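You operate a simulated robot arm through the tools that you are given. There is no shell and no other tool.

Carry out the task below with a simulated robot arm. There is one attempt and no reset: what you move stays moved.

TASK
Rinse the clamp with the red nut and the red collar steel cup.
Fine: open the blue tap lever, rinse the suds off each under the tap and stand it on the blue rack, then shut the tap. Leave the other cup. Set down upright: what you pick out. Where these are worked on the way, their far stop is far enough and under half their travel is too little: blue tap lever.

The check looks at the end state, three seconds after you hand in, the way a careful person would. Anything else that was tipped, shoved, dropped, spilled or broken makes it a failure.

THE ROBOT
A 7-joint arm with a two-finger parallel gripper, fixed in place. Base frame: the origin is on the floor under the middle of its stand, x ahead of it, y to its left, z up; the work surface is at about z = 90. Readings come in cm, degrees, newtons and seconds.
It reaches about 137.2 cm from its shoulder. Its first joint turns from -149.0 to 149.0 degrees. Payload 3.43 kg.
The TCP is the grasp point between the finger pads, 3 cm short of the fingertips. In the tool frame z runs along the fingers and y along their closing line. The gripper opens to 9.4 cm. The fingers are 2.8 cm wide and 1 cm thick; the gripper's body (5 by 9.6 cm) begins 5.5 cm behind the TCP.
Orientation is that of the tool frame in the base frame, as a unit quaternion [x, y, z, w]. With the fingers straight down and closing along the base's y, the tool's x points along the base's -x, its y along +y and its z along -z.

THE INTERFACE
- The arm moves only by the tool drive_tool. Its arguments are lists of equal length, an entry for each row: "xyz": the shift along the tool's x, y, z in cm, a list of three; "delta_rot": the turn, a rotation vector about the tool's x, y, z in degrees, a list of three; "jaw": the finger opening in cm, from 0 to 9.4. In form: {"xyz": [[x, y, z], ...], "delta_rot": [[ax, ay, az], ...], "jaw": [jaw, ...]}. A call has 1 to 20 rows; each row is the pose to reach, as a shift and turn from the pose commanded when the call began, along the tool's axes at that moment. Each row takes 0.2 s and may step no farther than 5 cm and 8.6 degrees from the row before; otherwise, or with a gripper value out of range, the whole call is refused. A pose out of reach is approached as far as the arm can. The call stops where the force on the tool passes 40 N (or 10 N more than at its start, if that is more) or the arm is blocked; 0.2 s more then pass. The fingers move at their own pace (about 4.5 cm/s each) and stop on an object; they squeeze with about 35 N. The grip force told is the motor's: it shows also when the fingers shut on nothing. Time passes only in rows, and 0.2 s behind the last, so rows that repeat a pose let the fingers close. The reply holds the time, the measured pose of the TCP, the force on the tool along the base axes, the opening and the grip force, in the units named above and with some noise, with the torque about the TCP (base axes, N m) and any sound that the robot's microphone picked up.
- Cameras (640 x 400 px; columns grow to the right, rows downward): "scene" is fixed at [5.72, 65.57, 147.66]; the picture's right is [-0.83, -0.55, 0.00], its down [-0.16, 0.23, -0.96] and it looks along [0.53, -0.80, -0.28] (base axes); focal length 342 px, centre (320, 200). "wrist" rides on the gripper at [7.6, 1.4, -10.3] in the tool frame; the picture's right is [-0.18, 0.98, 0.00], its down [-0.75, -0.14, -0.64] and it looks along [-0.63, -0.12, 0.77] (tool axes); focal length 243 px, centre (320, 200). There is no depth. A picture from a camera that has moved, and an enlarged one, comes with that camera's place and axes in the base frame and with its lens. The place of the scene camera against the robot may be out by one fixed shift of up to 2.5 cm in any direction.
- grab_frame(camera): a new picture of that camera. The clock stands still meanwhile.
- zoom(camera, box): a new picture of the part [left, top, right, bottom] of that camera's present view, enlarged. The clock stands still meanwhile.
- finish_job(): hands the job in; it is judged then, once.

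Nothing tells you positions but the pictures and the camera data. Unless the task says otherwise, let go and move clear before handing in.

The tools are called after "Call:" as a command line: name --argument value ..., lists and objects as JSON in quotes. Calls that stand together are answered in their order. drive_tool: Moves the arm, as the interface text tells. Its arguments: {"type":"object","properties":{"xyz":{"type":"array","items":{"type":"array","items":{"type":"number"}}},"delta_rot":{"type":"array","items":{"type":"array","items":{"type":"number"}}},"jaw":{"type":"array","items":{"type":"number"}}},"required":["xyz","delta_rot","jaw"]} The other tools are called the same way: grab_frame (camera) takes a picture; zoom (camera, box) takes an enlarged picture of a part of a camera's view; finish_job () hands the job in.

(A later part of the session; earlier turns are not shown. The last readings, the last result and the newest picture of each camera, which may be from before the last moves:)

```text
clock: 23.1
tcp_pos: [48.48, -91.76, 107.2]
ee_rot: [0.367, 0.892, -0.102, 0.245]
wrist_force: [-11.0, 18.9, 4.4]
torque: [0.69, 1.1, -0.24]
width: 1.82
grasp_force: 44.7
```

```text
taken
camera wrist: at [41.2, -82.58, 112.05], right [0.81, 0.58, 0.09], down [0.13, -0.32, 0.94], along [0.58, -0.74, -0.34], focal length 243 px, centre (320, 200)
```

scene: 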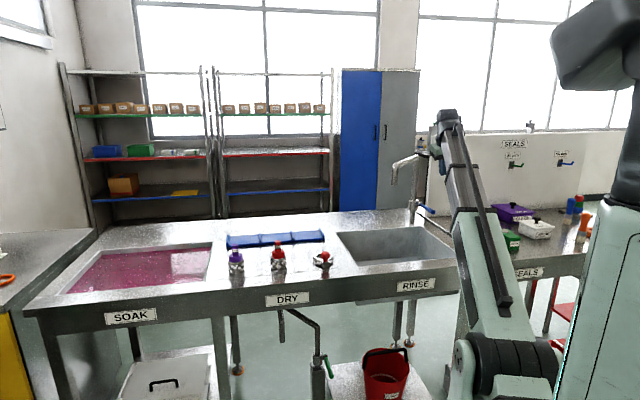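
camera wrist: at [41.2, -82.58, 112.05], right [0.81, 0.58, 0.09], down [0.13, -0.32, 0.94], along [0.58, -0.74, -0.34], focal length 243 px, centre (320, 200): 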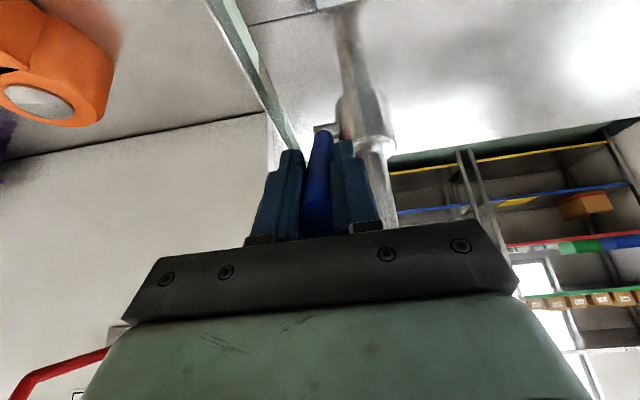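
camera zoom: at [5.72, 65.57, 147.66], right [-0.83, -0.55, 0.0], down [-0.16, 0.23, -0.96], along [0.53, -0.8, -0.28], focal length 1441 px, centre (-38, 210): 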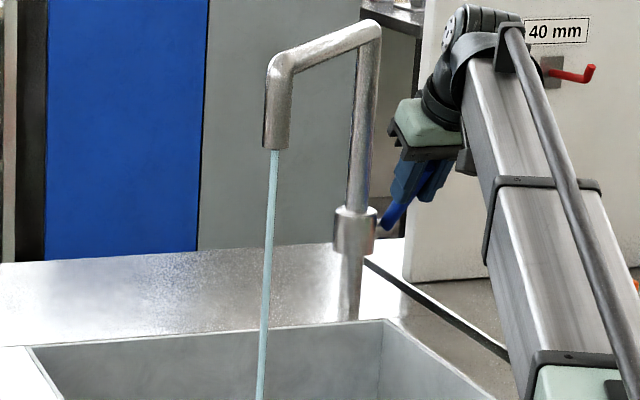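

The lever is near 60° now. I'll let go, back off to its front, close the fingers and push it gently onto its far stop.

Call:
drive_tool --xyz '[[0, 0, 0], [0, 0, 0], [0, 0, 0], [1.72, 0, -1.02], [3.45, 0, -2.03], [5.17, 0, -3.05], [5.17, 0, -3.05], [5.17, 0, -3.05], [5.17, 0, -3.05], [5.17, 0, -3.05]]' --delta_rot '[[0, 0, 0], [0, 0, 0], [0, 0, 0], [0, 0, 0], [0, 0, 0], [0, 0, 0], [0, 0, 0], [0, 0, 0], [0, 0, 0], [0, 0, 0]]' --jaw '[3.5, 5, 5, 5, 5, 5, 4, 2, 0, 0]'

Call:
grab_frame --camera "wrist"

Call:
zoom --camera "scene" --box '[360, 150, 450, 245]'

```text
clock: 25.3
tcp_pos: [44.38, -87.81, 107.0]
ee_rot: [0.367, 0.891, -0.102, 0.246]
wrist_force: [0.2, 0.6, 0.6]
torque: [0.0, 0.02, -0.03]
width: 0.0
grasp_force: 25.3
```

```text
taken
camera wrist: at [37.06, -78.5, 111.91], right [0.81, 0.58, 0.09], down [0.13, -0.32, 0.94], along [0.58, -0.74, -0.33], focal length 243 px, centre (320, 200)
```

wrist: 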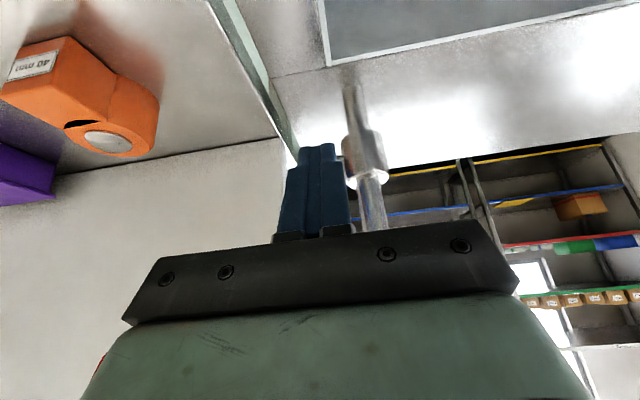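

```text
4.21 times, centred on (405, 198) of scene
camera zoom: at [5.72, 65.57, 147.66], right [-0.83, -0.55, 0.0], down [-0.16, 0.23, -0.96], along [0.53, -0.8, -0.28], focal length 1441 px, centre (-38, 210)
```

zoom: 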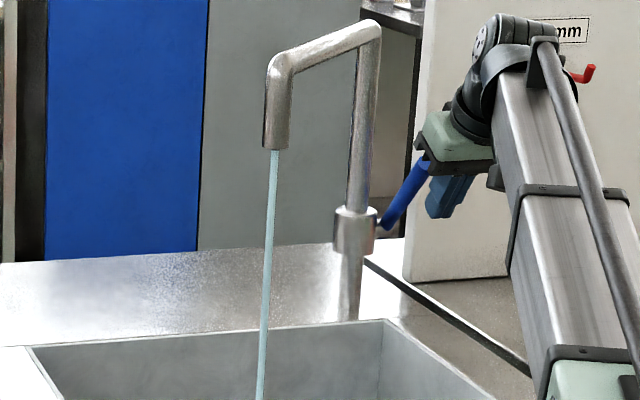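

The lever is at about 56°. I'll push it from the front in small steps until it meets its stop.

Call:
drive_tool --xyz '[[-0.86, 0, 0.51], [-1.72, 0, 1.02], [-2.15, 0, 1.27], [-2.58, 0, 1.53], [-3.01, 0, 1.78], [-3.44, 0, 2.04], [-3.87, 0, 2.29], [-4.3, 0, 2.54]]' --delta_rot '[[0, 0, 0], [0, 0, 0], [0, 0, 0], [0, 0, 0], [0, 0, 0], [0, 0, 0], [0, 0, 0], [0, 0, 0]]' --jaw '[0, 0, 0, 0, 0, 0, 0, 0]'

Call:
zoom --camera "scene" --box '[360, 150, 450, 245]'

```text
clock: 27.1
tcp_pos: [47.9, -91.36, 107.15]
ee_rot: [0.368, 0.891, -0.102, 0.246]
wrist_force: [0.0, 0.9, -0.1]
torque: [0.0, -0.01, 0.01]
width: 0.0
grasp_force: 33.6
```

```text
4.21 times, centred on (405, 198) of scene
camera zoom: at [5.72, 65.57, 147.66], right [-0.83, -0.55, 0.0], down [-0.16, 0.23, -0.96], along [0.53, -0.8, -0.28], focal length 1441 px, centre (-38, 210)
```

zoom: 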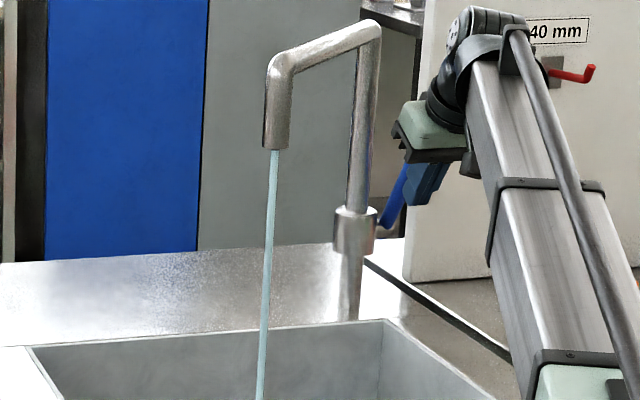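

Call:
drive_tool --xyz '[[-0.38, 0, -0.65], [-0.76, 0, -1.29], [-1.11, 0, -1.09], [-1.45, 0, -0.88], [-1.8, 0, -0.68], [-2.14, 0, -0.48], [-2.49, 0, -0.27]]' --delta_rot '[[0, 0, 0], [0, 0, 0], [0, 0, 0], [0, 0, 0], [0, 0, 0], [0, 0, 0], [0, 0, 0]]' --jaw '[0, 0, 0, 0, 0, 0, 0]'

Call:
zoom --camera "scene" --box '[360, 150, 450, 245]'

Call:
grab_frame --camera "wrist"

```text
clock: 28.7
tcp_pos: [49.34, -92.66, 108.57]
ee_rot: [0.368, 0.891, -0.103, 0.246]
wrist_force: [1.1, 0.8, 0.0]
torque: [-0.02, -0.01, 0.01]
width: 0.0
grasp_force: 32.7
```

```text
4.21 times, centred on (405, 198) of scene
camera zoom: at [5.72, 65.57, 147.66], right [-0.83, -0.55, 0.0], down [-0.16, 0.23, -0.96], along [0.53, -0.8, -0.28], focal length 1441 px, centre (-38, 210)
```

zoom: 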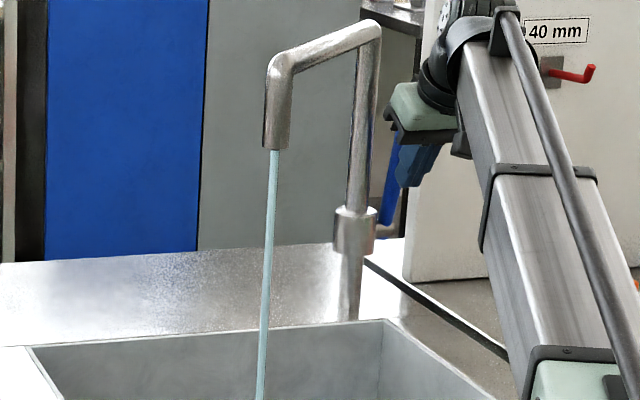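

```text
taken
camera wrist: at [42.04, -83.44, 113.51], right [0.81, 0.58, 0.09], down [0.13, -0.32, 0.94], along [0.58, -0.74, -0.33], focal length 243 px, centre (320, 200)
```

wrist: 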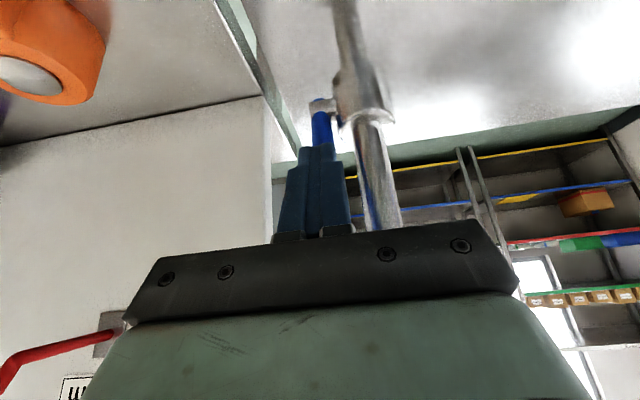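

Water is running and the lever stands nearly upright (about 85° of travel), well past half. I'll back away and tilt to 45°, which lets me hold items under the spout from the front.

Call:
drive_tool --xyz '[[3.22, 0.25, -2.41], [6.44, 0.5, -4.83], [9.66, 0.75, -7.24], [12.89, 1, -9.65], [16.11, 1.25, -12.06], [19.33, 1.5, -14.48], [22.55, 1.75, -16.89], [25.77, 2, -19.3]]' --delta_rot '[[0, -1.8, 0], [0, -3.6, 0], [0, -5.4, 0], [0, -7.2, 0], [0, -9, 0], [0, -10.8, 0], [0, -12.6, 0], [0, -14.4, 0]]' --jaw '[0, 0, 2, 4, 6, 8, 9, 9]'

Call:
grab_frame --camera "scene"

Call:
zoom --camera "scene" --box '[370, 150, 450, 225]'

```text
clock: 30.5
tcp_pos: [27.92, -68.78, 112.05]
ee_rot: [0.352, 0.853, -0.148, 0.355]
wrist_force: [-0.1, 0.2, -0.2]
torque: [0.01, -0.03, -0.01]
width: 8.99
grasp_force: 0.0
```

```text
taken
```

scene: 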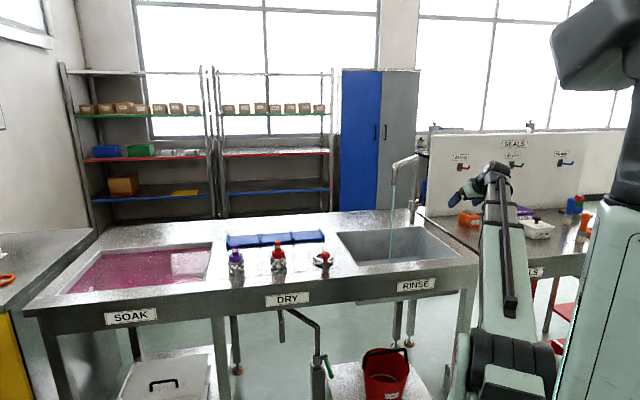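

```text
5.33 times, centred on (410, 188) of scene
camera zoom: at [5.72, 65.57, 147.66], right [-0.83, -0.55, 0.0], down [-0.16, 0.23, -0.96], along [0.53, -0.8, -0.28], focal length 1825 px, centre (-160, 267)
```

zoom: 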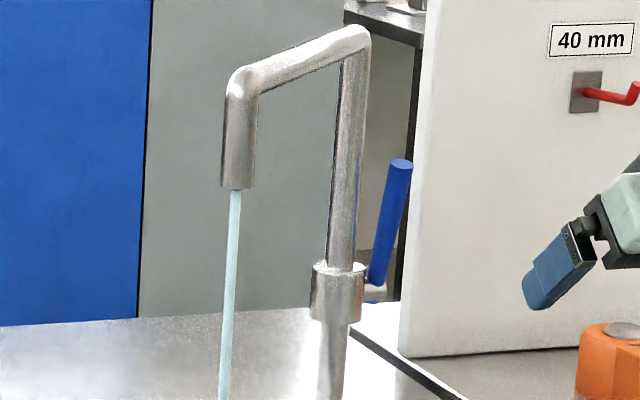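

The lever is standing up and water flows steadily into the sink. Next I'll swing over to the front of the red cup, keeping clear of the stream.

Call:
drive_tool --xyz '[[-0.23, 4.24, 0.23], [-0.46, 8.48, 0.46], [-0.69, 12.7, 0.69], [-0.92, 16.95, 0.92], [-1.15, 21.2, 1.15], [-1.38, 25.4, 1.38], [-1.61, 29.7, 1.61], [-1.84, 33.9, 1.84], [-0.69, 38.36, 0.69], [0.46, 42.8, -0.46], [1.6, 47.3, -1.6], [2.75, 51.75, -2.75], [3.9, 56.2, -3.9], [5.05, 60.7, -5.05], [6.2, 65.1, -6.2], [7.35, 69.6, -7.35]]' --delta_rot '[[0, 0, 0], [0, 0, 0], [0, 0, 0], [0, 0, 0], [0, 0, 0], [0, 0, 0], [0, 0, 0], [0, 0, 0], [0, 0, 0], [0, 0, 0], [0, 0, 0], [0, 0, 0], [0, 0, 0], [0, 0, 0], [0, 0, 0], [0, 0, 0]]' --jaw '[9, 9, 9, 9, 9, 9, 9, 9, 9, 9, 9, 9, 9, 9, 9, 9]'

Call:
grab_frame --camera "wrist"

Call:
grab_frame --camera "scene"

```text
clock: 33.9
tcp_pos: [69.8, -11.86, 111.92]
ee_rot: [0.353, 0.853, -0.148, 0.356]
wrist_force: [0.1, -0.4, 0.3]
torque: [-0.02, -0.02, 0.02]
width: 9.04
grasp_force: 0.1
```

```text
taken
camera wrist: at [61.89, -2.03, 113.66], right [0.79, 0.6, 0.13], down [-0.05, -0.15, 0.99], along [0.62, -0.78, -0.09], focal length 243 px, centre (320, 200)
```

wrist: 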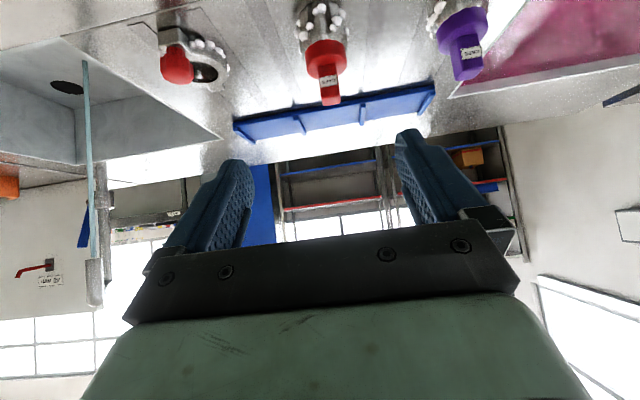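

```text
taken
```

scene: 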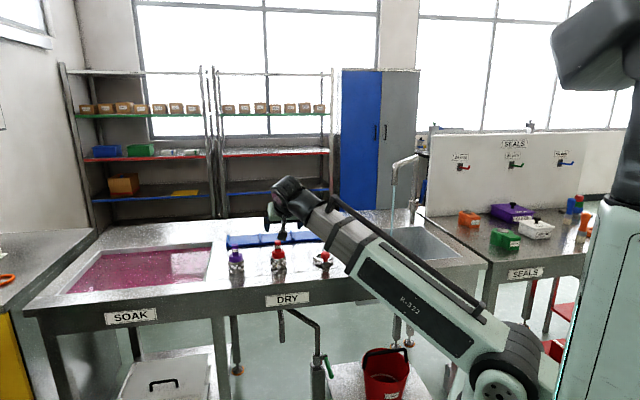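

I'm in front of the items with a good view of all of them. I'll zoom in to measure the cup, the clamp and the rack.

Call:
zoom --camera "wrist" --box '[260, 0, 420, 110]'

Call:
zoom --camera "wrist" --box '[110, 0, 270, 110]'

Call:
zoom --camera "wrist" --box '[210, 60, 450, 210]'

```text
3.64 times, centred on (340, 55) of wrist
camera zoom: at [61.89, -2.03, 113.66], right [0.79, 0.6, 0.13], down [-0.05, -0.15, 0.99], along [0.62, -0.78, -0.09], focal length 882 px, centre (247, 727)
```

zoom: 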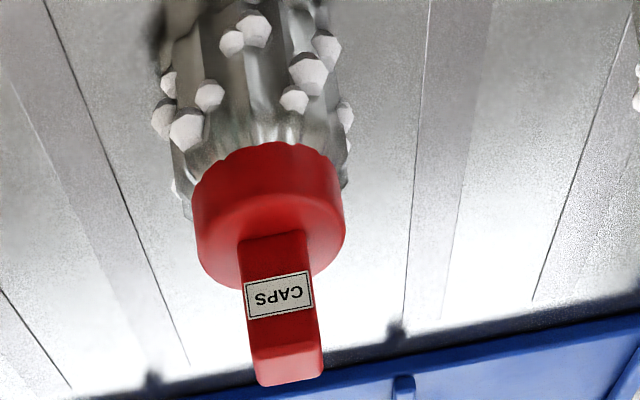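

```text
3.64 times, centred on (190, 55) of wrist
camera zoom: at [61.89, -2.03, 113.66], right [0.79, 0.6, 0.13], down [-0.05, -0.15, 0.99], along [0.62, -0.78, -0.09], focal length 882 px, centre (793, 727)
```

zoom: 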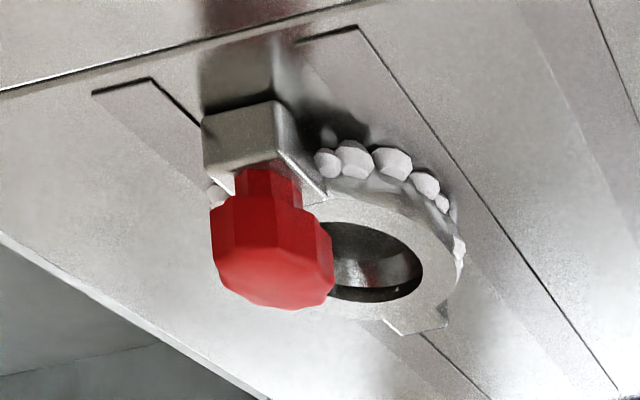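

```text
2.67 times, centred on (330, 135) of wrist
camera zoom: at [61.89, -2.03, 113.66], right [0.79, 0.6, 0.13], down [-0.05, -0.15, 0.99], along [0.62, -0.78, -0.09], focal length 647 px, centre (293, 373)
```

zoom: 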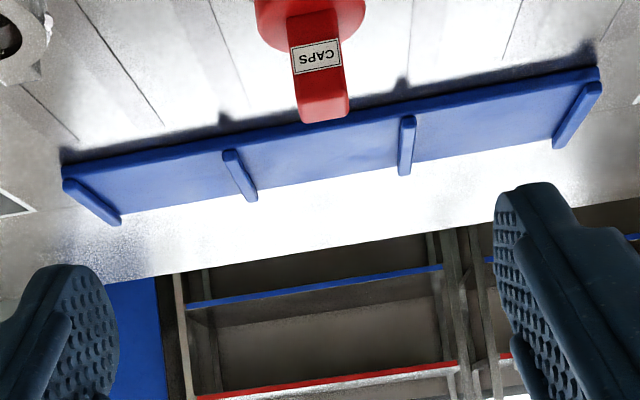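

The cup axis is at about (80.3, -21.0), its top near z = 100 and its collar at about z = 94.3–96.8. I'll line up and come partway down along the finger direction.

Call:
drive_tool --xyz '[[0.3, 0.5, 4], [0.6, 1.06, 8], [0.9, 1.06, 11.5]]' --delta_rot '[[0, 0, 0], [0, 0, 0], [0, 0, 0]]' --jaw '[9.2, 9.2, 9.2]'

Call:
grab_frame --camera "wrist"

Call:
zoom --camera "scene" --box '[210, 170, 370, 290]'

```text
clock: 34.7
tcp_pos: [75.94, -16.59, 103.14]
ee_rot: [0.352, 0.853, -0.147, 0.355]
wrist_force: [0.5, 0.8, -0.3]
torque: [0.0, 0.0, -0.04]
width: 9.2
grasp_force: 0.1
```

```text
taken
camera wrist: at [67.96, -6.69, 104.9], right [0.79, 0.6, 0.13], down [-0.05, -0.15, 0.99], along [0.62, -0.78, -0.09], focal length 243 px, centre (320, 200)
```

wrist: 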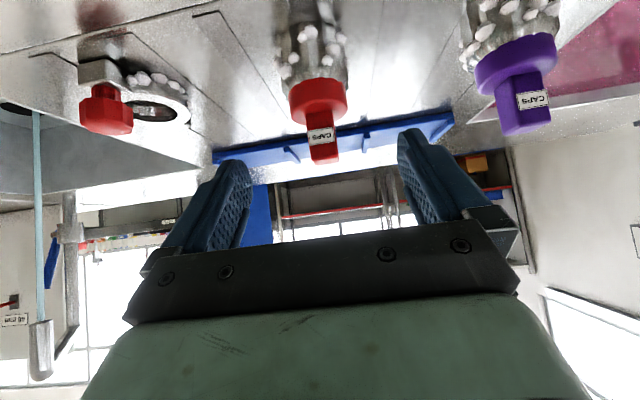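

```text
3.33 times, centred on (290, 230) of scene
camera zoom: at [5.72, 65.57, 147.66], right [-0.83, -0.55, 0.0], down [-0.16, 0.23, -0.96], along [0.53, -0.8, -0.28], focal length 1141 px, centre (420, 100)
```

zoom: 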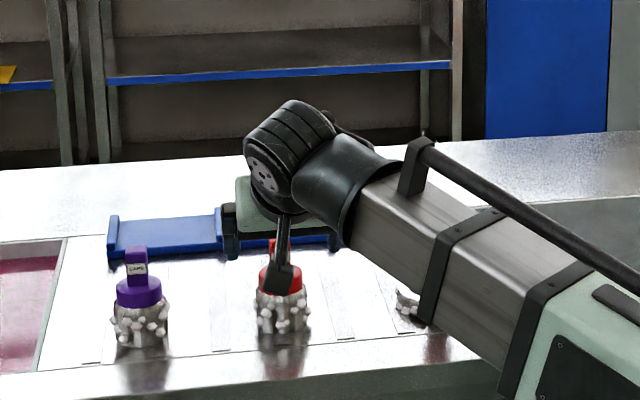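

I'm centred laterally on the cup. I'll go down the rest of the way and look again before closing.

Call:
drive_tool --xyz '[[0.41, 0, 3.2], [0.82, 0, 6.4], [1.23, 0, 9.5]]' --delta_rot '[[0, 0, 0], [0, 0, 0], [0, 0, 0]]' --jaw '[9.2, 9.2, 9.2]'

Call:
grab_frame --camera "wrist"

Call:
zoom --camera "scene" --box '[210, 170, 370, 290]'

```text
clock: 35.5
tcp_pos: [80.03, -20.61, 95.48]
ee_rot: [0.352, 0.853, -0.147, 0.355]
wrist_force: [-0.2, 0.3, -0.1]
torque: [-0.01, -0.02, -0.02]
width: 9.19
grasp_force: 0.2
```

```text
taken
camera wrist: at [72.17, -10.78, 97.26], right [0.79, 0.6, 0.13], down [-0.05, -0.15, 0.99], along [0.62, -0.78, -0.09], focal length 243 px, centre (320, 200)
```

wrist: 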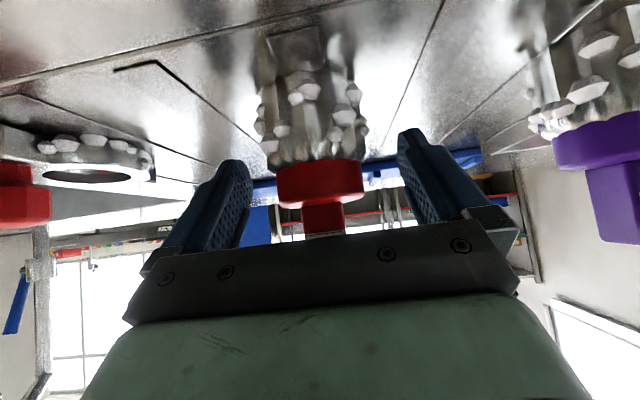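

```text
3.33 times, centred on (290, 230) of scene
camera zoom: at [5.72, 65.57, 147.66], right [-0.83, -0.55, 0.0], down [-0.16, 0.23, -0.96], along [0.53, -0.8, -0.28], focal length 1141 px, centre (420, 100)
```

zoom: 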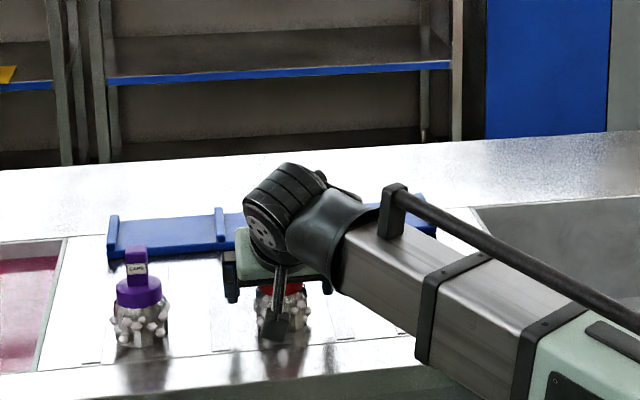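

The collar sits between the pads, centred and at the right height. I'll close on it.

Call:
drive_tool --xyz '[[0, 0, 0], [0, 0, 0], [0, 0, 0], [0, 0, 0], [0, 0, 0], [0, 0, 0]]' --delta_rot '[[0, 0, 0], [0, 0, 0], [0, 0, 0], [0, 0, 0], [0, 0, 0], [0, 0, 0]]' --jaw '[7.5, 6.2, 5.2, 4.4, 4.0, 4.0]'

Call:
grab_frame --camera "wrist"

```text
clock: 36.9
tcp_pos: [80.12, -20.63, 95.43]
ee_rot: [0.352, 0.853, -0.148, 0.356]
wrist_force: [-0.6, -1.0, -0.8]
torque: [0.0, -0.01, 0.01]
width: 5.31
grasp_force: 35.0
```

```text
taken
camera wrist: at [72.15, -10.75, 97.29], right [0.79, 0.6, 0.13], down [-0.05, -0.15, 0.99], along [0.62, -0.78, -0.09], focal length 243 px, centre (320, 200)
```

wrist: 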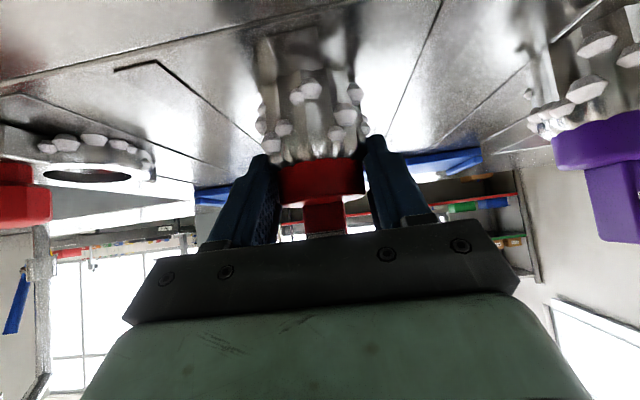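

The cup is held (5.3 cm wide, about 35 N). I'll lift it straight up and check it stays upright.

Call:
drive_tool --xyz '[[-0.71, 0, -0.71], [-2.12, 0, -2.12], [-4.24, 0, -4.24], [-6.36, 0, -6.36], [-8.49, 0, -8.49]]' --delta_rot '[[0, 0, 0], [0, 0, 0], [0, 0, 0], [0, 0, 0], [0, 0, 0]]' --jaw '[4.0, 4.0, 4.0, 4.0, 4.0]'

Call:
grab_frame --camera "wrist"

Call:
zoom --camera "scene" --box '[210, 170, 370, 290]'

```text
clock: 38.1
tcp_pos: [80.13, -20.62, 107.61]
ee_rot: [0.352, 0.853, -0.147, 0.355]
wrist_force: [-0.1, -0.5, -0.8]
torque: [-0.02, -0.01, 0.05]
width: 3.97
grasp_force: 0.1
```

```text
taken
camera wrist: at [72.15, -10.82, 109.33], right [0.79, 0.6, 0.13], down [-0.05, -0.15, 0.99], along [0.62, -0.78, -0.09], focal length 243 px, centre (320, 200)
```

wrist: 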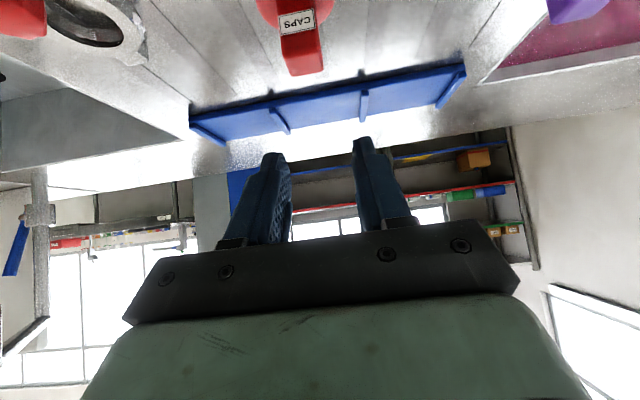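

```text
3.33 times, centred on (290, 230) of scene
camera zoom: at [5.72, 65.57, 147.66], right [-0.83, -0.55, 0.0], down [-0.16, 0.23, -0.96], along [0.53, -0.8, -0.28], focal length 1141 px, centre (420, 100)
```

zoom: 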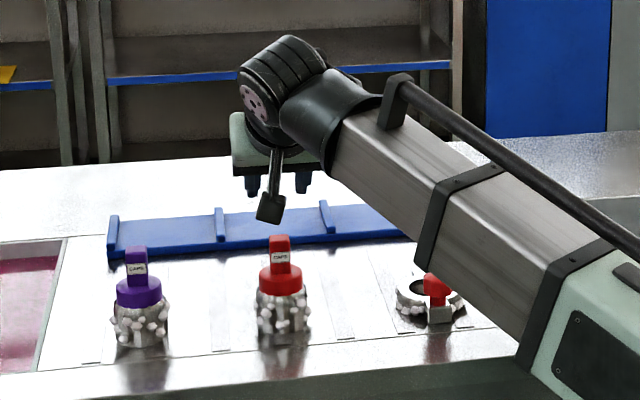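

The collar slid out of the pads. The cup is still standing upright where it was, and the fingers probably rode on the soapy blobs. I'll look closer at it before regripping.

Call:
zoom --camera "scene" --box '[255, 220, 305, 285]'

Call:
zoom --camera "wrist" --box '[230, 0, 380, 94]'

```text
6.15 times, centred on (280, 252) of scene
camera zoom: at [5.72, 65.57, 147.66], right [-0.83, -0.55, 0.0], down [-0.16, 0.23, -0.96], along [0.53, -0.8, -0.28], focal length 2106 px, centre (566, -123)
```

zoom: 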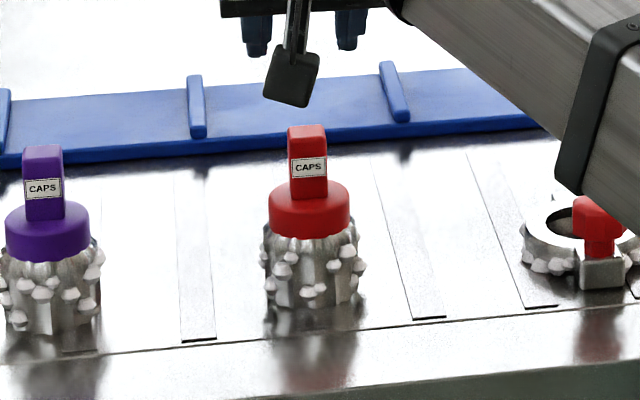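

```text
4.26 times, centred on (305, 47) of wrist
camera zoom: at [72.15, -10.82, 109.33], right [0.79, 0.6, 0.13], down [-0.05, -0.15, 0.99], along [0.62, -0.78, -0.09], focal length 1032 px, centre (384, 851)
```

zoom: 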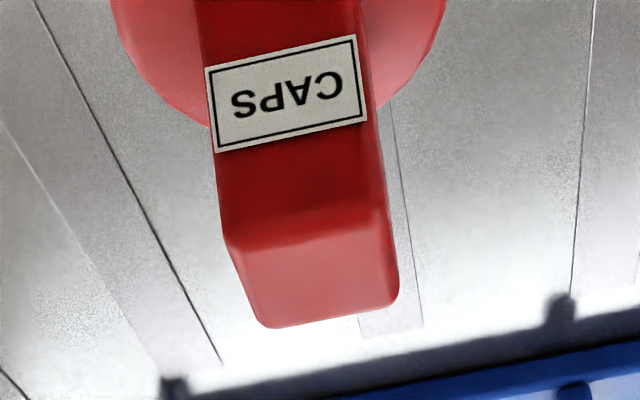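

The body with suds is wider than the collar, so my pads were on slippery suds. The flat, dry tab (about 2.3 cm wide) is a better handle, so I'll grip that with the fingertips just above the collar.

Call:
drive_tool --xyz '[[0.6, 0, -0.4], [2.4, 0, 1.2], [4.2, 0, 2.8], [5.98, 0, 4.34], [5.98, 0, 4.34]]' --delta_rot '[[0, 0, 0], [0, 0, 0], [0, 0, 0], [0, 0, 0], [0, 0, 0]]' --jaw '[5.5, 6, 6, 6, 6]'

Call:
grab_frame --camera "wrist"

Call:
zoom --camera "scene" --box '[240, 190, 330, 285]'

```text
clock: 39.3
tcp_pos: [79.3, -19.97, 100.33]
ee_rot: [0.352, 0.853, -0.148, 0.356]
wrist_force: [0.5, 0.1, -1.3]
torque: [0.01, -0.01, -0.03]
width: 6.01
grasp_force: 0.0
```

```text
taken
camera wrist: at [71.31, -10.0, 101.99], right [0.79, 0.61, 0.13], down [-0.05, -0.15, 0.99], along [0.62, -0.78, -0.09], focal length 243 px, centre (320, 200)
```

wrist: 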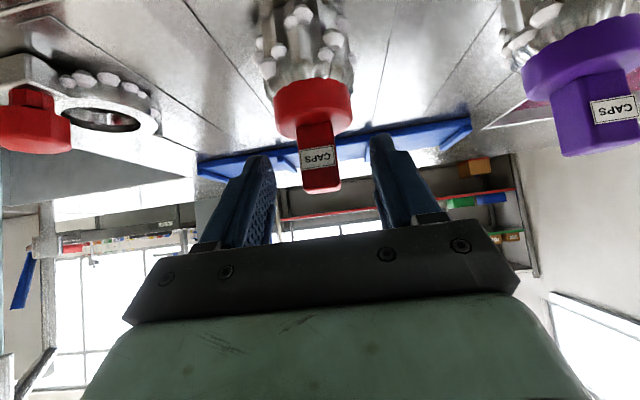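

```text
4.21 times, centred on (285, 238) of scene
camera zoom: at [5.72, 65.57, 147.66], right [-0.83, -0.55, 0.0], down [-0.16, 0.23, -0.96], along [0.53, -0.8, -0.28], focal length 1441 px, centre (467, 42)
```

zoom: 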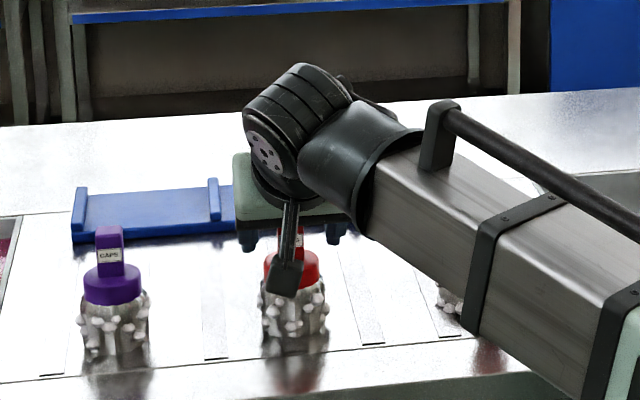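

The tab is centred between the fingers. I'll go 0.7 cm lower for more pad contact and close.

Call:
drive_tool --xyz '[[0.25, 0, 0.25], [0.5, 0, 0.5], [0.5, 0, 0.5], [0.5, 0, 0.5], [0.5, 0, 0.5], [0.5, 0, 0.5], [0.5, 0, 0.5]]' --delta_rot '[[0, 0, 0], [0, 0, 0], [0, 0, 0], [0, 0, 0], [0, 0, 0], [0, 0, 0], [0, 0, 0]]' --jaw '[6, 5, 4, 3, 2, 0.8, 0.8]'

Call:
drive_tool --xyz '[[-0.35, 0, -0.35], [-0.7, 0, -0.7], [-1.05, 0, -1.05], [-1.4, 0, -1.4]]' --delta_rot '[[0, 0, 0], [0, 0, 0], [0, 0, 0], [0, 0, 0]]' --jaw '[0.8, 0.8, 0.8, 0.8]'

Call:
grab_frame --camera "wrist"

Call:
zoom --camera "scene" --box '[240, 190, 330, 285]'

```text
clock: 40.9
tcp_pos: [79.28, -19.79, 99.5]
ee_rot: [0.353, 0.853, -0.148, 0.355]
wrist_force: [0.4, -1.1, 0.6]
torque: [-0.06, 0.0, -0.02]
width: 2.59
grasp_force: 35.5
```

```text
clock: 41.9
tcp_pos: [79.17, -19.9, 101.47]
ee_rot: [0.352, 0.853, -0.148, 0.356]
wrist_force: [0.1, -0.5, -2.9]
torque: [0.01, 0.01, 0.02]
width: 2.57
grasp_force: 34.3
```

```text
taken
camera wrist: at [71.34, -10.07, 103.21], right [0.79, 0.6, 0.13], down [-0.05, -0.15, 0.99], along [0.62, -0.78, -0.09], focal length 243 px, centre (320, 200)
```

wrist: 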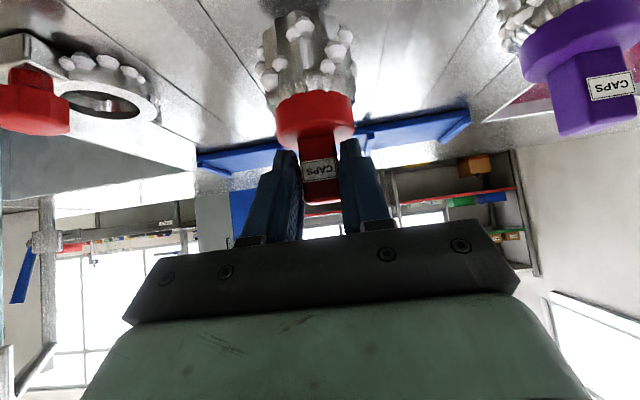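

```text
4.21 times, centred on (285, 238) of scene
camera zoom: at [5.72, 65.57, 147.66], right [-0.83, -0.55, 0.0], down [-0.16, 0.23, -0.96], along [0.53, -0.8, -0.28], focal length 1441 px, centre (467, 42)
```

zoom: 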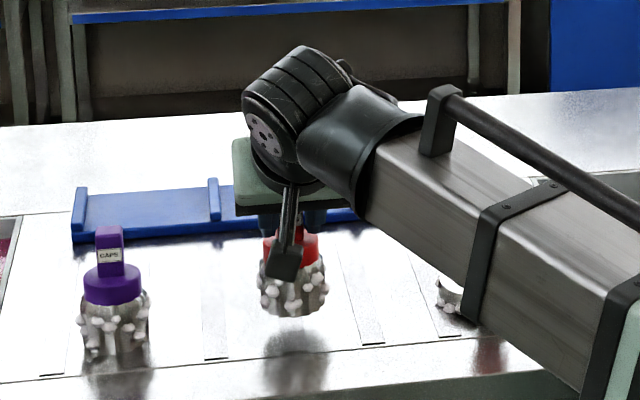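

The cup is lifted by its tab and hanging straight, weighing about 3 N. I'll raise it further and carry it toward the sink, stopping short of the stream to check.

Call:
drive_tool --xyz '[[-1.53, 0, -1.53], [-3.06, 0, -3.06], [-4.6, 0, -4.6], [-4.9, -3, -4.3], [-5.3, -6.8, -3.9], [-5.7, -10.7, -3.5], [-6.12, -14.7, -3.07], [-6.55, -18.7, -2.64], [-6.97, -22.7, -2.22], [-7.4, -26.7, -1.79], [-7.8, -30.7, -1.37], [-8.24, -34.7, -0.95], [-8.6, -37.8, -0.6], [-8.84, -39.9, -0.35]]' --delta_rot '[[0, 0, 0], [0, 0, 0], [0, 0, 0], [0, 0, 0], [0, 0, 0], [0, 0, 0], [0, 0, 0], [0, 0, 0], [0, 0, 0], [0, 0, 0], [0, 0, 0], [0, 0, 0], [0, 0, 0], [0, 0, 0]]' --jaw '[0.8, 0.8, 0.8, 0.8, 0.8, 0.8, 0.8, 0.8, 0.8, 0.8, 0.8, 0.8, 0.8, 0.8]'

Call:
grab_frame --camera "wrist"

Call:
grab_frame --camera "scene"

```text
clock: 44.9
tcp_pos: [55.33, -52.36, 108.2]
ee_rot: [0.353, 0.853, -0.148, 0.356]
wrist_force: [-0.6, 0.7, -2.5]
torque: [0.04, 0.01, 0.0]
width: 2.56
grasp_force: 35.3
```

```text
taken
camera wrist: at [47.43, -42.56, 109.85], right [0.79, 0.61, 0.13], down [-0.05, -0.15, 0.99], along [0.62, -0.78, -0.09], focal length 243 px, centre (320, 200)
```

wrist: 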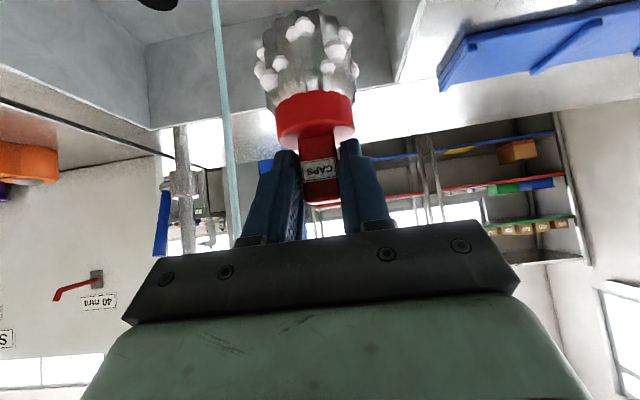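

```text
taken
```

scene: 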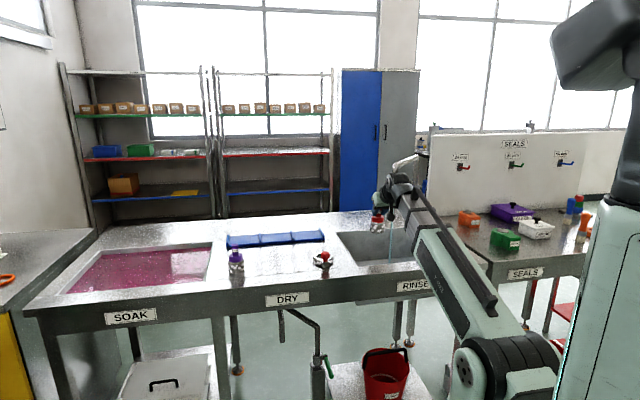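

The cup hangs upright and the stream is where I expected. I'll move the cup under the spout.

Call:
drive_tool --xyz '[[-1.4, -2.55, 1.83], [-2.8, -5.1, 3.66], [-4.2, -7.65, 5.49], [-5.63, -10.2, 7.32], [-5.63, -10.2, 7.32], [-5.63, -10.2, 7.32]]' --delta_rot '[[0, 0, 0], [0, 0, 0], [0, 0, 0], [0, 0, 0], [0, 0, 0], [0, 0, 0]]' --jaw '[0.8, 0.8, 0.8, 0.8, 0.8, 0.8]'

Call:
grab_frame --camera "wrist"

Call:
zoom --camera "scene" --box '[350, 140, 450, 260]'

```text
clock: 46.3
tcp_pos: [54.71, -66.14, 106.99]
ee_rot: [0.352, 0.853, -0.147, 0.356]
wrist_force: [0.0, 0.2, -2.9]
torque: [0.04, 0.04, -0.01]
width: 2.59
grasp_force: 35.0
```

```text
taken
camera wrist: at [46.75, -56.23, 108.68], right [0.79, 0.6, 0.13], down [-0.05, -0.15, 0.99], along [0.62, -0.78, -0.09], focal length 243 px, centre (320, 200)
```

wrist: 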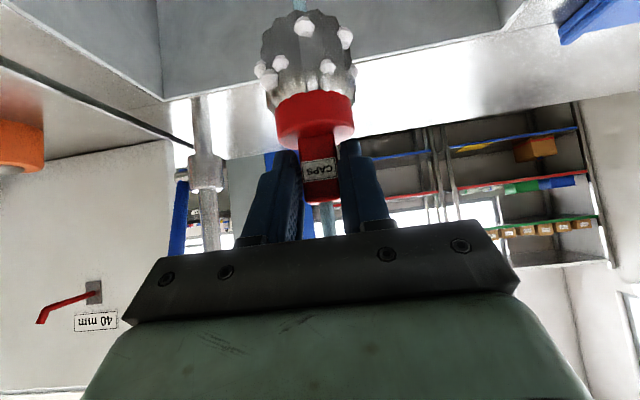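

```text
3.33 times, centred on (400, 200) of scene
camera zoom: at [5.72, 65.57, 147.66], right [-0.83, -0.55, 0.0], down [-0.16, 0.23, -0.96], along [0.53, -0.8, -0.28], focal length 1141 px, centre (53, 200)
```

zoom: 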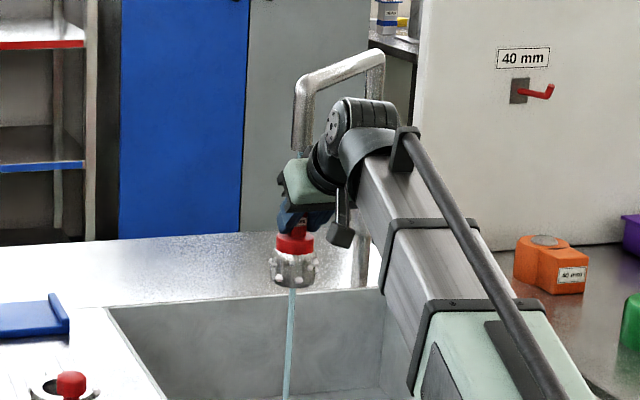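

The cup is under the spout. I'll hold it there for a couple of seconds and see whether the suds go.

Call:
drive_tool --xyz '[[0, 0, 0], [0, 0, 0], [0, 0, 0], [0, 0, 0], [0, 0, 0], [0, 0, 0], [0, 0, 0], [0, 0, 0], [0, 0, 0], [0, 0, 0]]' --delta_rot '[[0, 0, 0], [0, 0, 0], [0, 0, 0], [0, 0, 0], [0, 0, 0], [0, 0, 0], [0, 0, 0], [0, 0, 0], [0, 0, 0], [0, 0, 0]]' --jaw '[0.8, 0.8, 0.8, 0.8, 0.8, 0.8, 0.8, 0.8, 0.8, 0.8]'

Call:
zoom --camera "wrist" --box '[230, 0, 410, 112]'

Call:
zoom --camera "scene" --box '[360, 170, 420, 240]'

```text
clock: 48.5
tcp_pos: [54.6, -66.09, 106.9]
ee_rot: [0.353, 0.853, -0.148, 0.355]
wrist_force: [0.2, 0.1, -2.5]
torque: [0.07, 0.04, -0.03]
width: 2.59
grasp_force: 35.3
```

```text
3.56 times, centred on (320, 56) of wrist
camera zoom: at [46.76, -56.22, 108.69], right [0.79, 0.6, 0.13], down [-0.05, -0.15, 0.99], along [0.62, -0.78, -0.09], focal length 863 px, centre (320, 712)
```

zoom: 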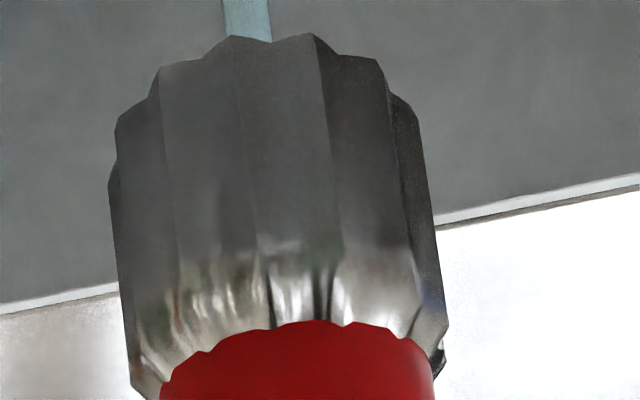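

```text
5.71 times, centred on (390, 205) of scene
camera zoom: at [5.72, 65.57, 147.66], right [-0.83, -0.55, 0.0], down [-0.16, 0.23, -0.96], along [0.53, -0.8, -0.28], focal length 1955 px, centre (-80, 171)
```

zoom: 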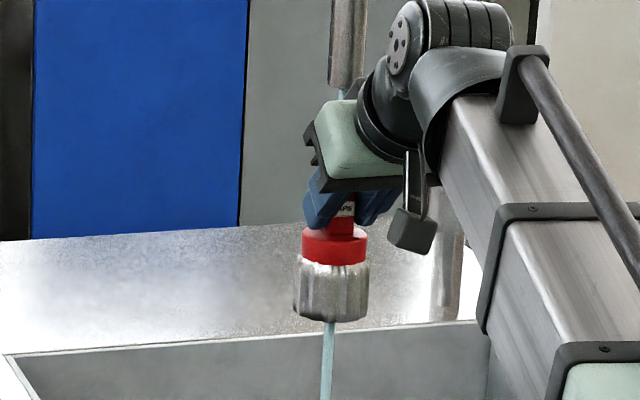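

All the suds are gone and the cup is clean. I'll take it out of the stream and carry it to the front of the rack's middle bay.

Call:
drive_tool --xyz '[[1.77, 0.67, -2.47], [3.53, 1.33, -4.95], [5.3, 2, -7.42], [5.0, 6.3, -7.2], [4.72, 10.6, -6.97], [4.43, 14.9, -6.75], [4.14, 19.2, -6.52], [3.85, 23.5, -6.3], [3.56, 27.8, -6.07], [3.27, 32.1, -5.85], [2.98, 36.4, -5.62], [2.7, 40.7, -5.4], [2.4, 45, -5.17], [2.12, 49.3, -4.95]]' --delta_rot '[[0, 0, 0], [0, 0, 0], [0, 0, 0], [0, 0, 0], [0, 0, 0], [0, 0, 0], [0, 0, 0], [0, 0, 0], [0, 0, 0], [0, 0, 0], [0, 0, 0], [0, 0, 0], [0, 0, 0], [0, 0, 0]]' --jaw '[0.8, 0.8, 0.8, 0.8, 0.8, 0.8, 0.8, 0.8, 0.8, 0.8, 0.8, 0.8, 0.8, 0.8]'

Call:
grab_frame --camera "wrist"

Call:
grab_frame --camera "scene"

```text
clock: 51.5
tcp_pos: [85.85, -27.5, 108.86]
ee_rot: [0.353, 0.853, -0.149, 0.355]
wrist_force: [0.0, -0.8, -2.6]
torque: [0.03, 0.02, 0.01]
width: 2.58
grasp_force: 35.0
```

```text
taken
camera wrist: at [77.96, -17.7, 110.6], right [0.79, 0.6, 0.13], down [-0.05, -0.15, 0.99], along [0.62, -0.78, -0.09], focal length 243 px, centre (320, 200)
```

wrist: 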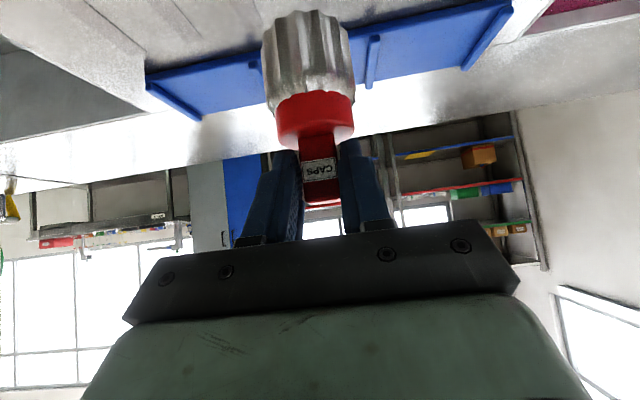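

```text
taken
```

scene: 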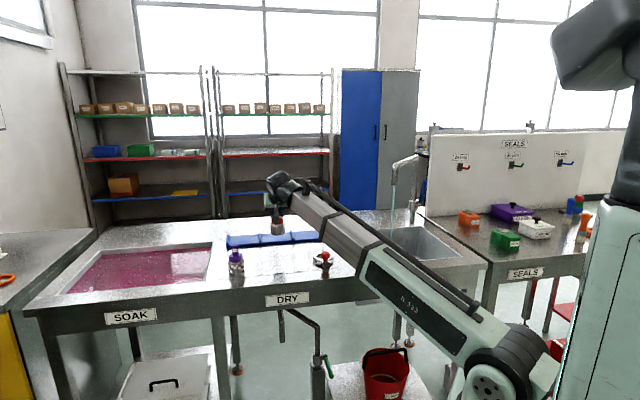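

The clean cup is lined up in front of the middle bay, which spans about u = 34–48 along the bench. I'll move it over the bay centre and lower it partway.

Call:
drive_tool --xyz '[[-2.8, 0, 2.8], [-5.6, 0, 5.6], [-8.4, 0, 8.4], [-11.1, 0, 11.1], [-9.9, 0, 12.3], [-8.7, 0, 13.5], [-7.56, 0, 14.64]]' --delta_rot '[[0, 0, 0], [0, 0, 0], [0, 0, 0], [0, 0, 0], [0, 0, 0], [0, 0, 0], [0, 0, 0]]' --jaw '[0.8, 0.8, 0.8, 0.8, 0.8, 0.8, 0.8]'

Call:
grab_frame --camera "wrist"

Call:
zoom --camera "scene" --box '[220, 190, 340, 265]'

```text
clock: 53.1
tcp_pos: [96.86, -38.67, 103.9]
ee_rot: [0.352, 0.853, -0.147, 0.356]
wrist_force: [-0.3, -0.1, -2.8]
torque: [0.04, 0.02, 0.01]
width: 2.58
grasp_force: 35.1
```

```text
taken
camera wrist: at [88.97, -28.9, 105.66], right [0.79, 0.6, 0.13], down [-0.05, -0.15, 0.99], along [0.62, -0.78, -0.09], focal length 243 px, centre (320, 200)
```

wrist: 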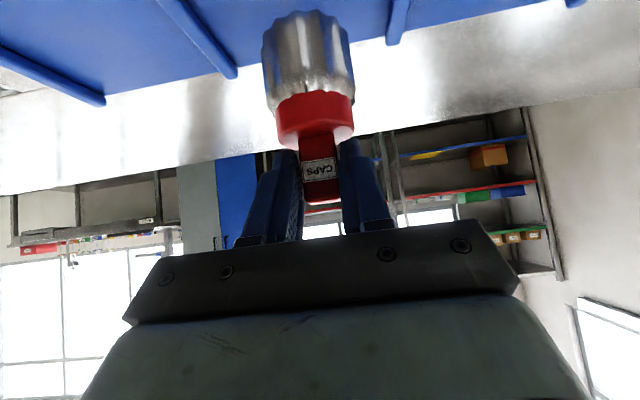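

```text
5.33 times, centred on (280, 228) of scene
camera zoom: at [5.72, 65.57, 147.66], right [-0.83, -0.55, 0.0], down [-0.16, 0.23, -0.96], along [0.53, -0.8, -0.28], focal length 1825 px, centre (533, 53)
```

zoom: 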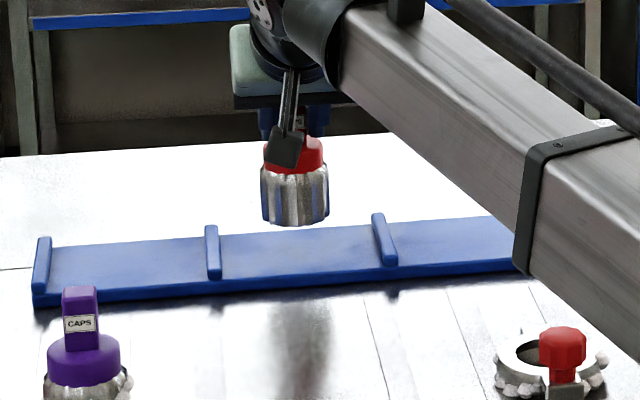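

The cup is centred over the middle bay between the two dividers. I'll lower it close to the rack surface.

Call:
drive_tool --xyz '[[0.6, 0, 0.6], [1.2, 0, 1.2], [1.6, 0, 1.6], [1.84, 0, 1.84]]' --delta_rot '[[0, 0, 0], [0, 0, 0], [0, 0, 0], [0, 0, 0]]' --jaw '[0.8, 0.8, 0.8, 0.8]'

Call:
zoom --camera "scene" --box '[230, 200, 320, 260]'

```text
clock: 54.1
tcp_pos: [96.98, -38.69, 101.11]
ee_rot: [0.352, 0.853, -0.148, 0.355]
wrist_force: [-0.4, 0.2, -2.0]
torque: [-0.02, 0.05, 0.0]
width: 2.59
grasp_force: 34.6
```

```text
6.67 times, centred on (275, 230) of scene
camera zoom: at [5.72, 65.57, 147.66], right [-0.83, -0.55, 0.0], down [-0.16, 0.23, -0.96], along [0.53, -0.8, -0.28], focal length 2281 px, centre (620, 0)
```

zoom: 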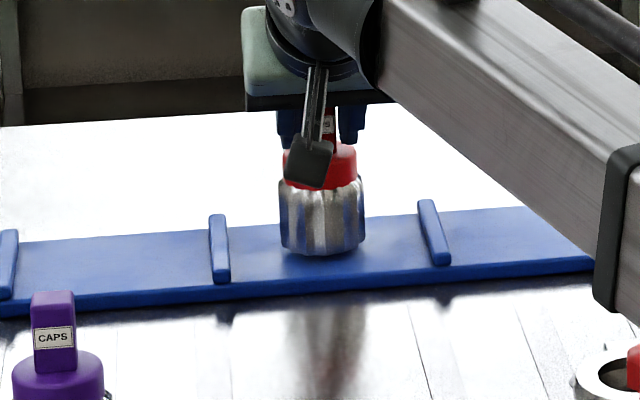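

The cup is just above the rack. I'll lower it in very small steps and watch for contact.

Call:
drive_tool --xyz '[[0.11, 0, 0.11], [0.21, 0, 0.21], [0.21, 0, 0.21]]' --delta_rot '[[0, 0, 0], [0, 0, 0], [0, 0, 0]]' --jaw '[0.8, 0.8, 0.8]'

Call:
drive_tool --xyz '[[0.07, 0, 0.07], [0.14, 0, 0.14], [0.14, 0, 0.14]]' --delta_rot '[[0, 0, 0], [0, 0, 0], [0, 0, 0]]' --jaw '[0.8, 0.8, 0.8]'

```text
clock: 54.9
tcp_pos: [97.12, -38.7, 100.96]
ee_rot: [0.353, 0.853, -0.148, 0.355]
wrist_force: [-0.1, 0.7, -2.2]
torque: [0.01, 0.05, -0.02]
width: 2.57
grasp_force: 35.1
```

```text
clock: 55.7
tcp_pos: [97.04, -38.67, 100.89]
ee_rot: [0.352, 0.853, -0.148, 0.356]
wrist_force: [-0.1, 0.9, -3.3]
torque: [0.06, 0.03, 0.04]
width: 2.57
grasp_force: 34.2
```

Call:
drive_tool --xyz '[[0.1, 0, 0.1], [0.2, 0, 0.2], [0.2, 0, 0.2]]' --delta_rot '[[0, 0, 0], [0, 0, 0], [0, 0, 0]]' --jaw '[0.8, 0.8, 0.8]'

Call:
zoom --camera "scene" --box '[250, 215, 310, 255]'

```text
clock: 56.5
tcp_pos: [97.02, -38.72, 100.95]
ee_rot: [0.352, 0.853, -0.148, 0.356]
wrist_force: [-1.2, 0.6, 16.3]
torque: [0.16, 0.03, 0.02]
width: 2.56
grasp_force: 34.9
```

```text
10.00 times, centred on (280, 235) of scene
camera zoom: at [5.72, 65.57, 147.66], right [-0.83, -0.55, 0.0], down [-0.16, 0.23, -0.96], along [0.53, -0.8, -0.28], focal length 3422 px, centre (720, -150)
```

zoom: 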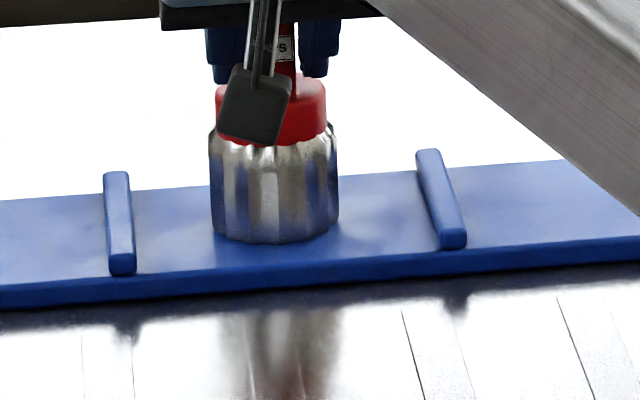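

The cup has touched down on the rack (16 N upward). I'll ease off slightly and open the fingers.

Call:
drive_tool --xyz '[[-0.1, 0, -0.1], [-0.18, 0, -0.18], [-0.18, 0, -0.18]]' --delta_rot '[[0, 0, 0], [0, 0, 0], [0, 0, 0]]' --jaw '[0.8, 0.8, 0.8]'

Call:
drive_tool --xyz '[[0, 0, 0], [0, 0, 0], [0, 0, 0], [0, 0, 0]]' --delta_rot '[[0, 0, 0], [0, 0, 0], [0, 0, 0], [0, 0, 0]]' --jaw '[3.0, 4.0, 5.0, 6.0]'

Call:
zoom --camera "scene" --box '[250, 215, 310, 255]'

Call:
grab_frame --camera "wrist"

```text
clock: 57.3
tcp_pos: [97.04, -38.76, 100.66]
ee_rot: [0.353, 0.853, -0.148, 0.355]
wrist_force: [1.3, -1.7, 2.6]
torque: [-0.28, -0.29, -0.03]
width: 2.58
grasp_force: 35.1
```

```text
clock: 58.3
tcp_pos: [96.93, -38.76, 100.91]
ee_rot: [0.352, 0.853, -0.148, 0.355]
wrist_force: [-0.1, -0.3, 0.1]
torque: [0.0, 0.01, 0.0]
width: 6.0
grasp_force: 0.0
```

```text
10.00 times, centred on (280, 235) of scene
camera zoom: at [5.72, 65.57, 147.66], right [-0.83, -0.55, 0.0], down [-0.16, 0.23, -0.96], along [0.53, -0.8, -0.28], focal length 3422 px, centre (720, -150)
```

zoom: 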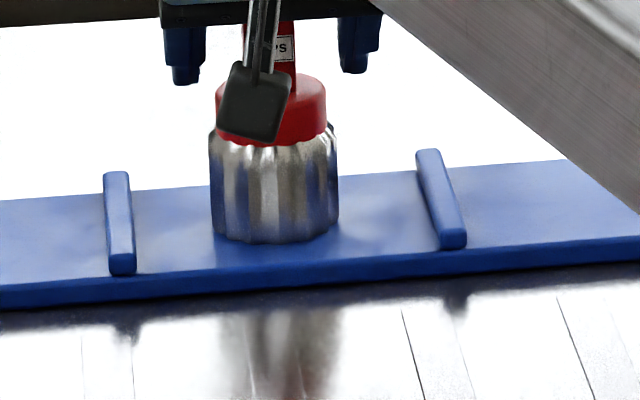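

```text
taken
camera wrist: at [89.06, -28.88, 102.55], right [0.79, 0.6, 0.13], down [-0.05, -0.15, 0.99], along [0.62, -0.78, -0.09], focal length 243 px, centre (320, 200)
```

wrist: 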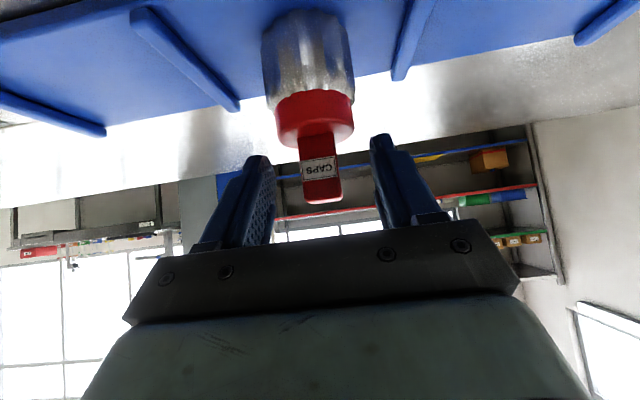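

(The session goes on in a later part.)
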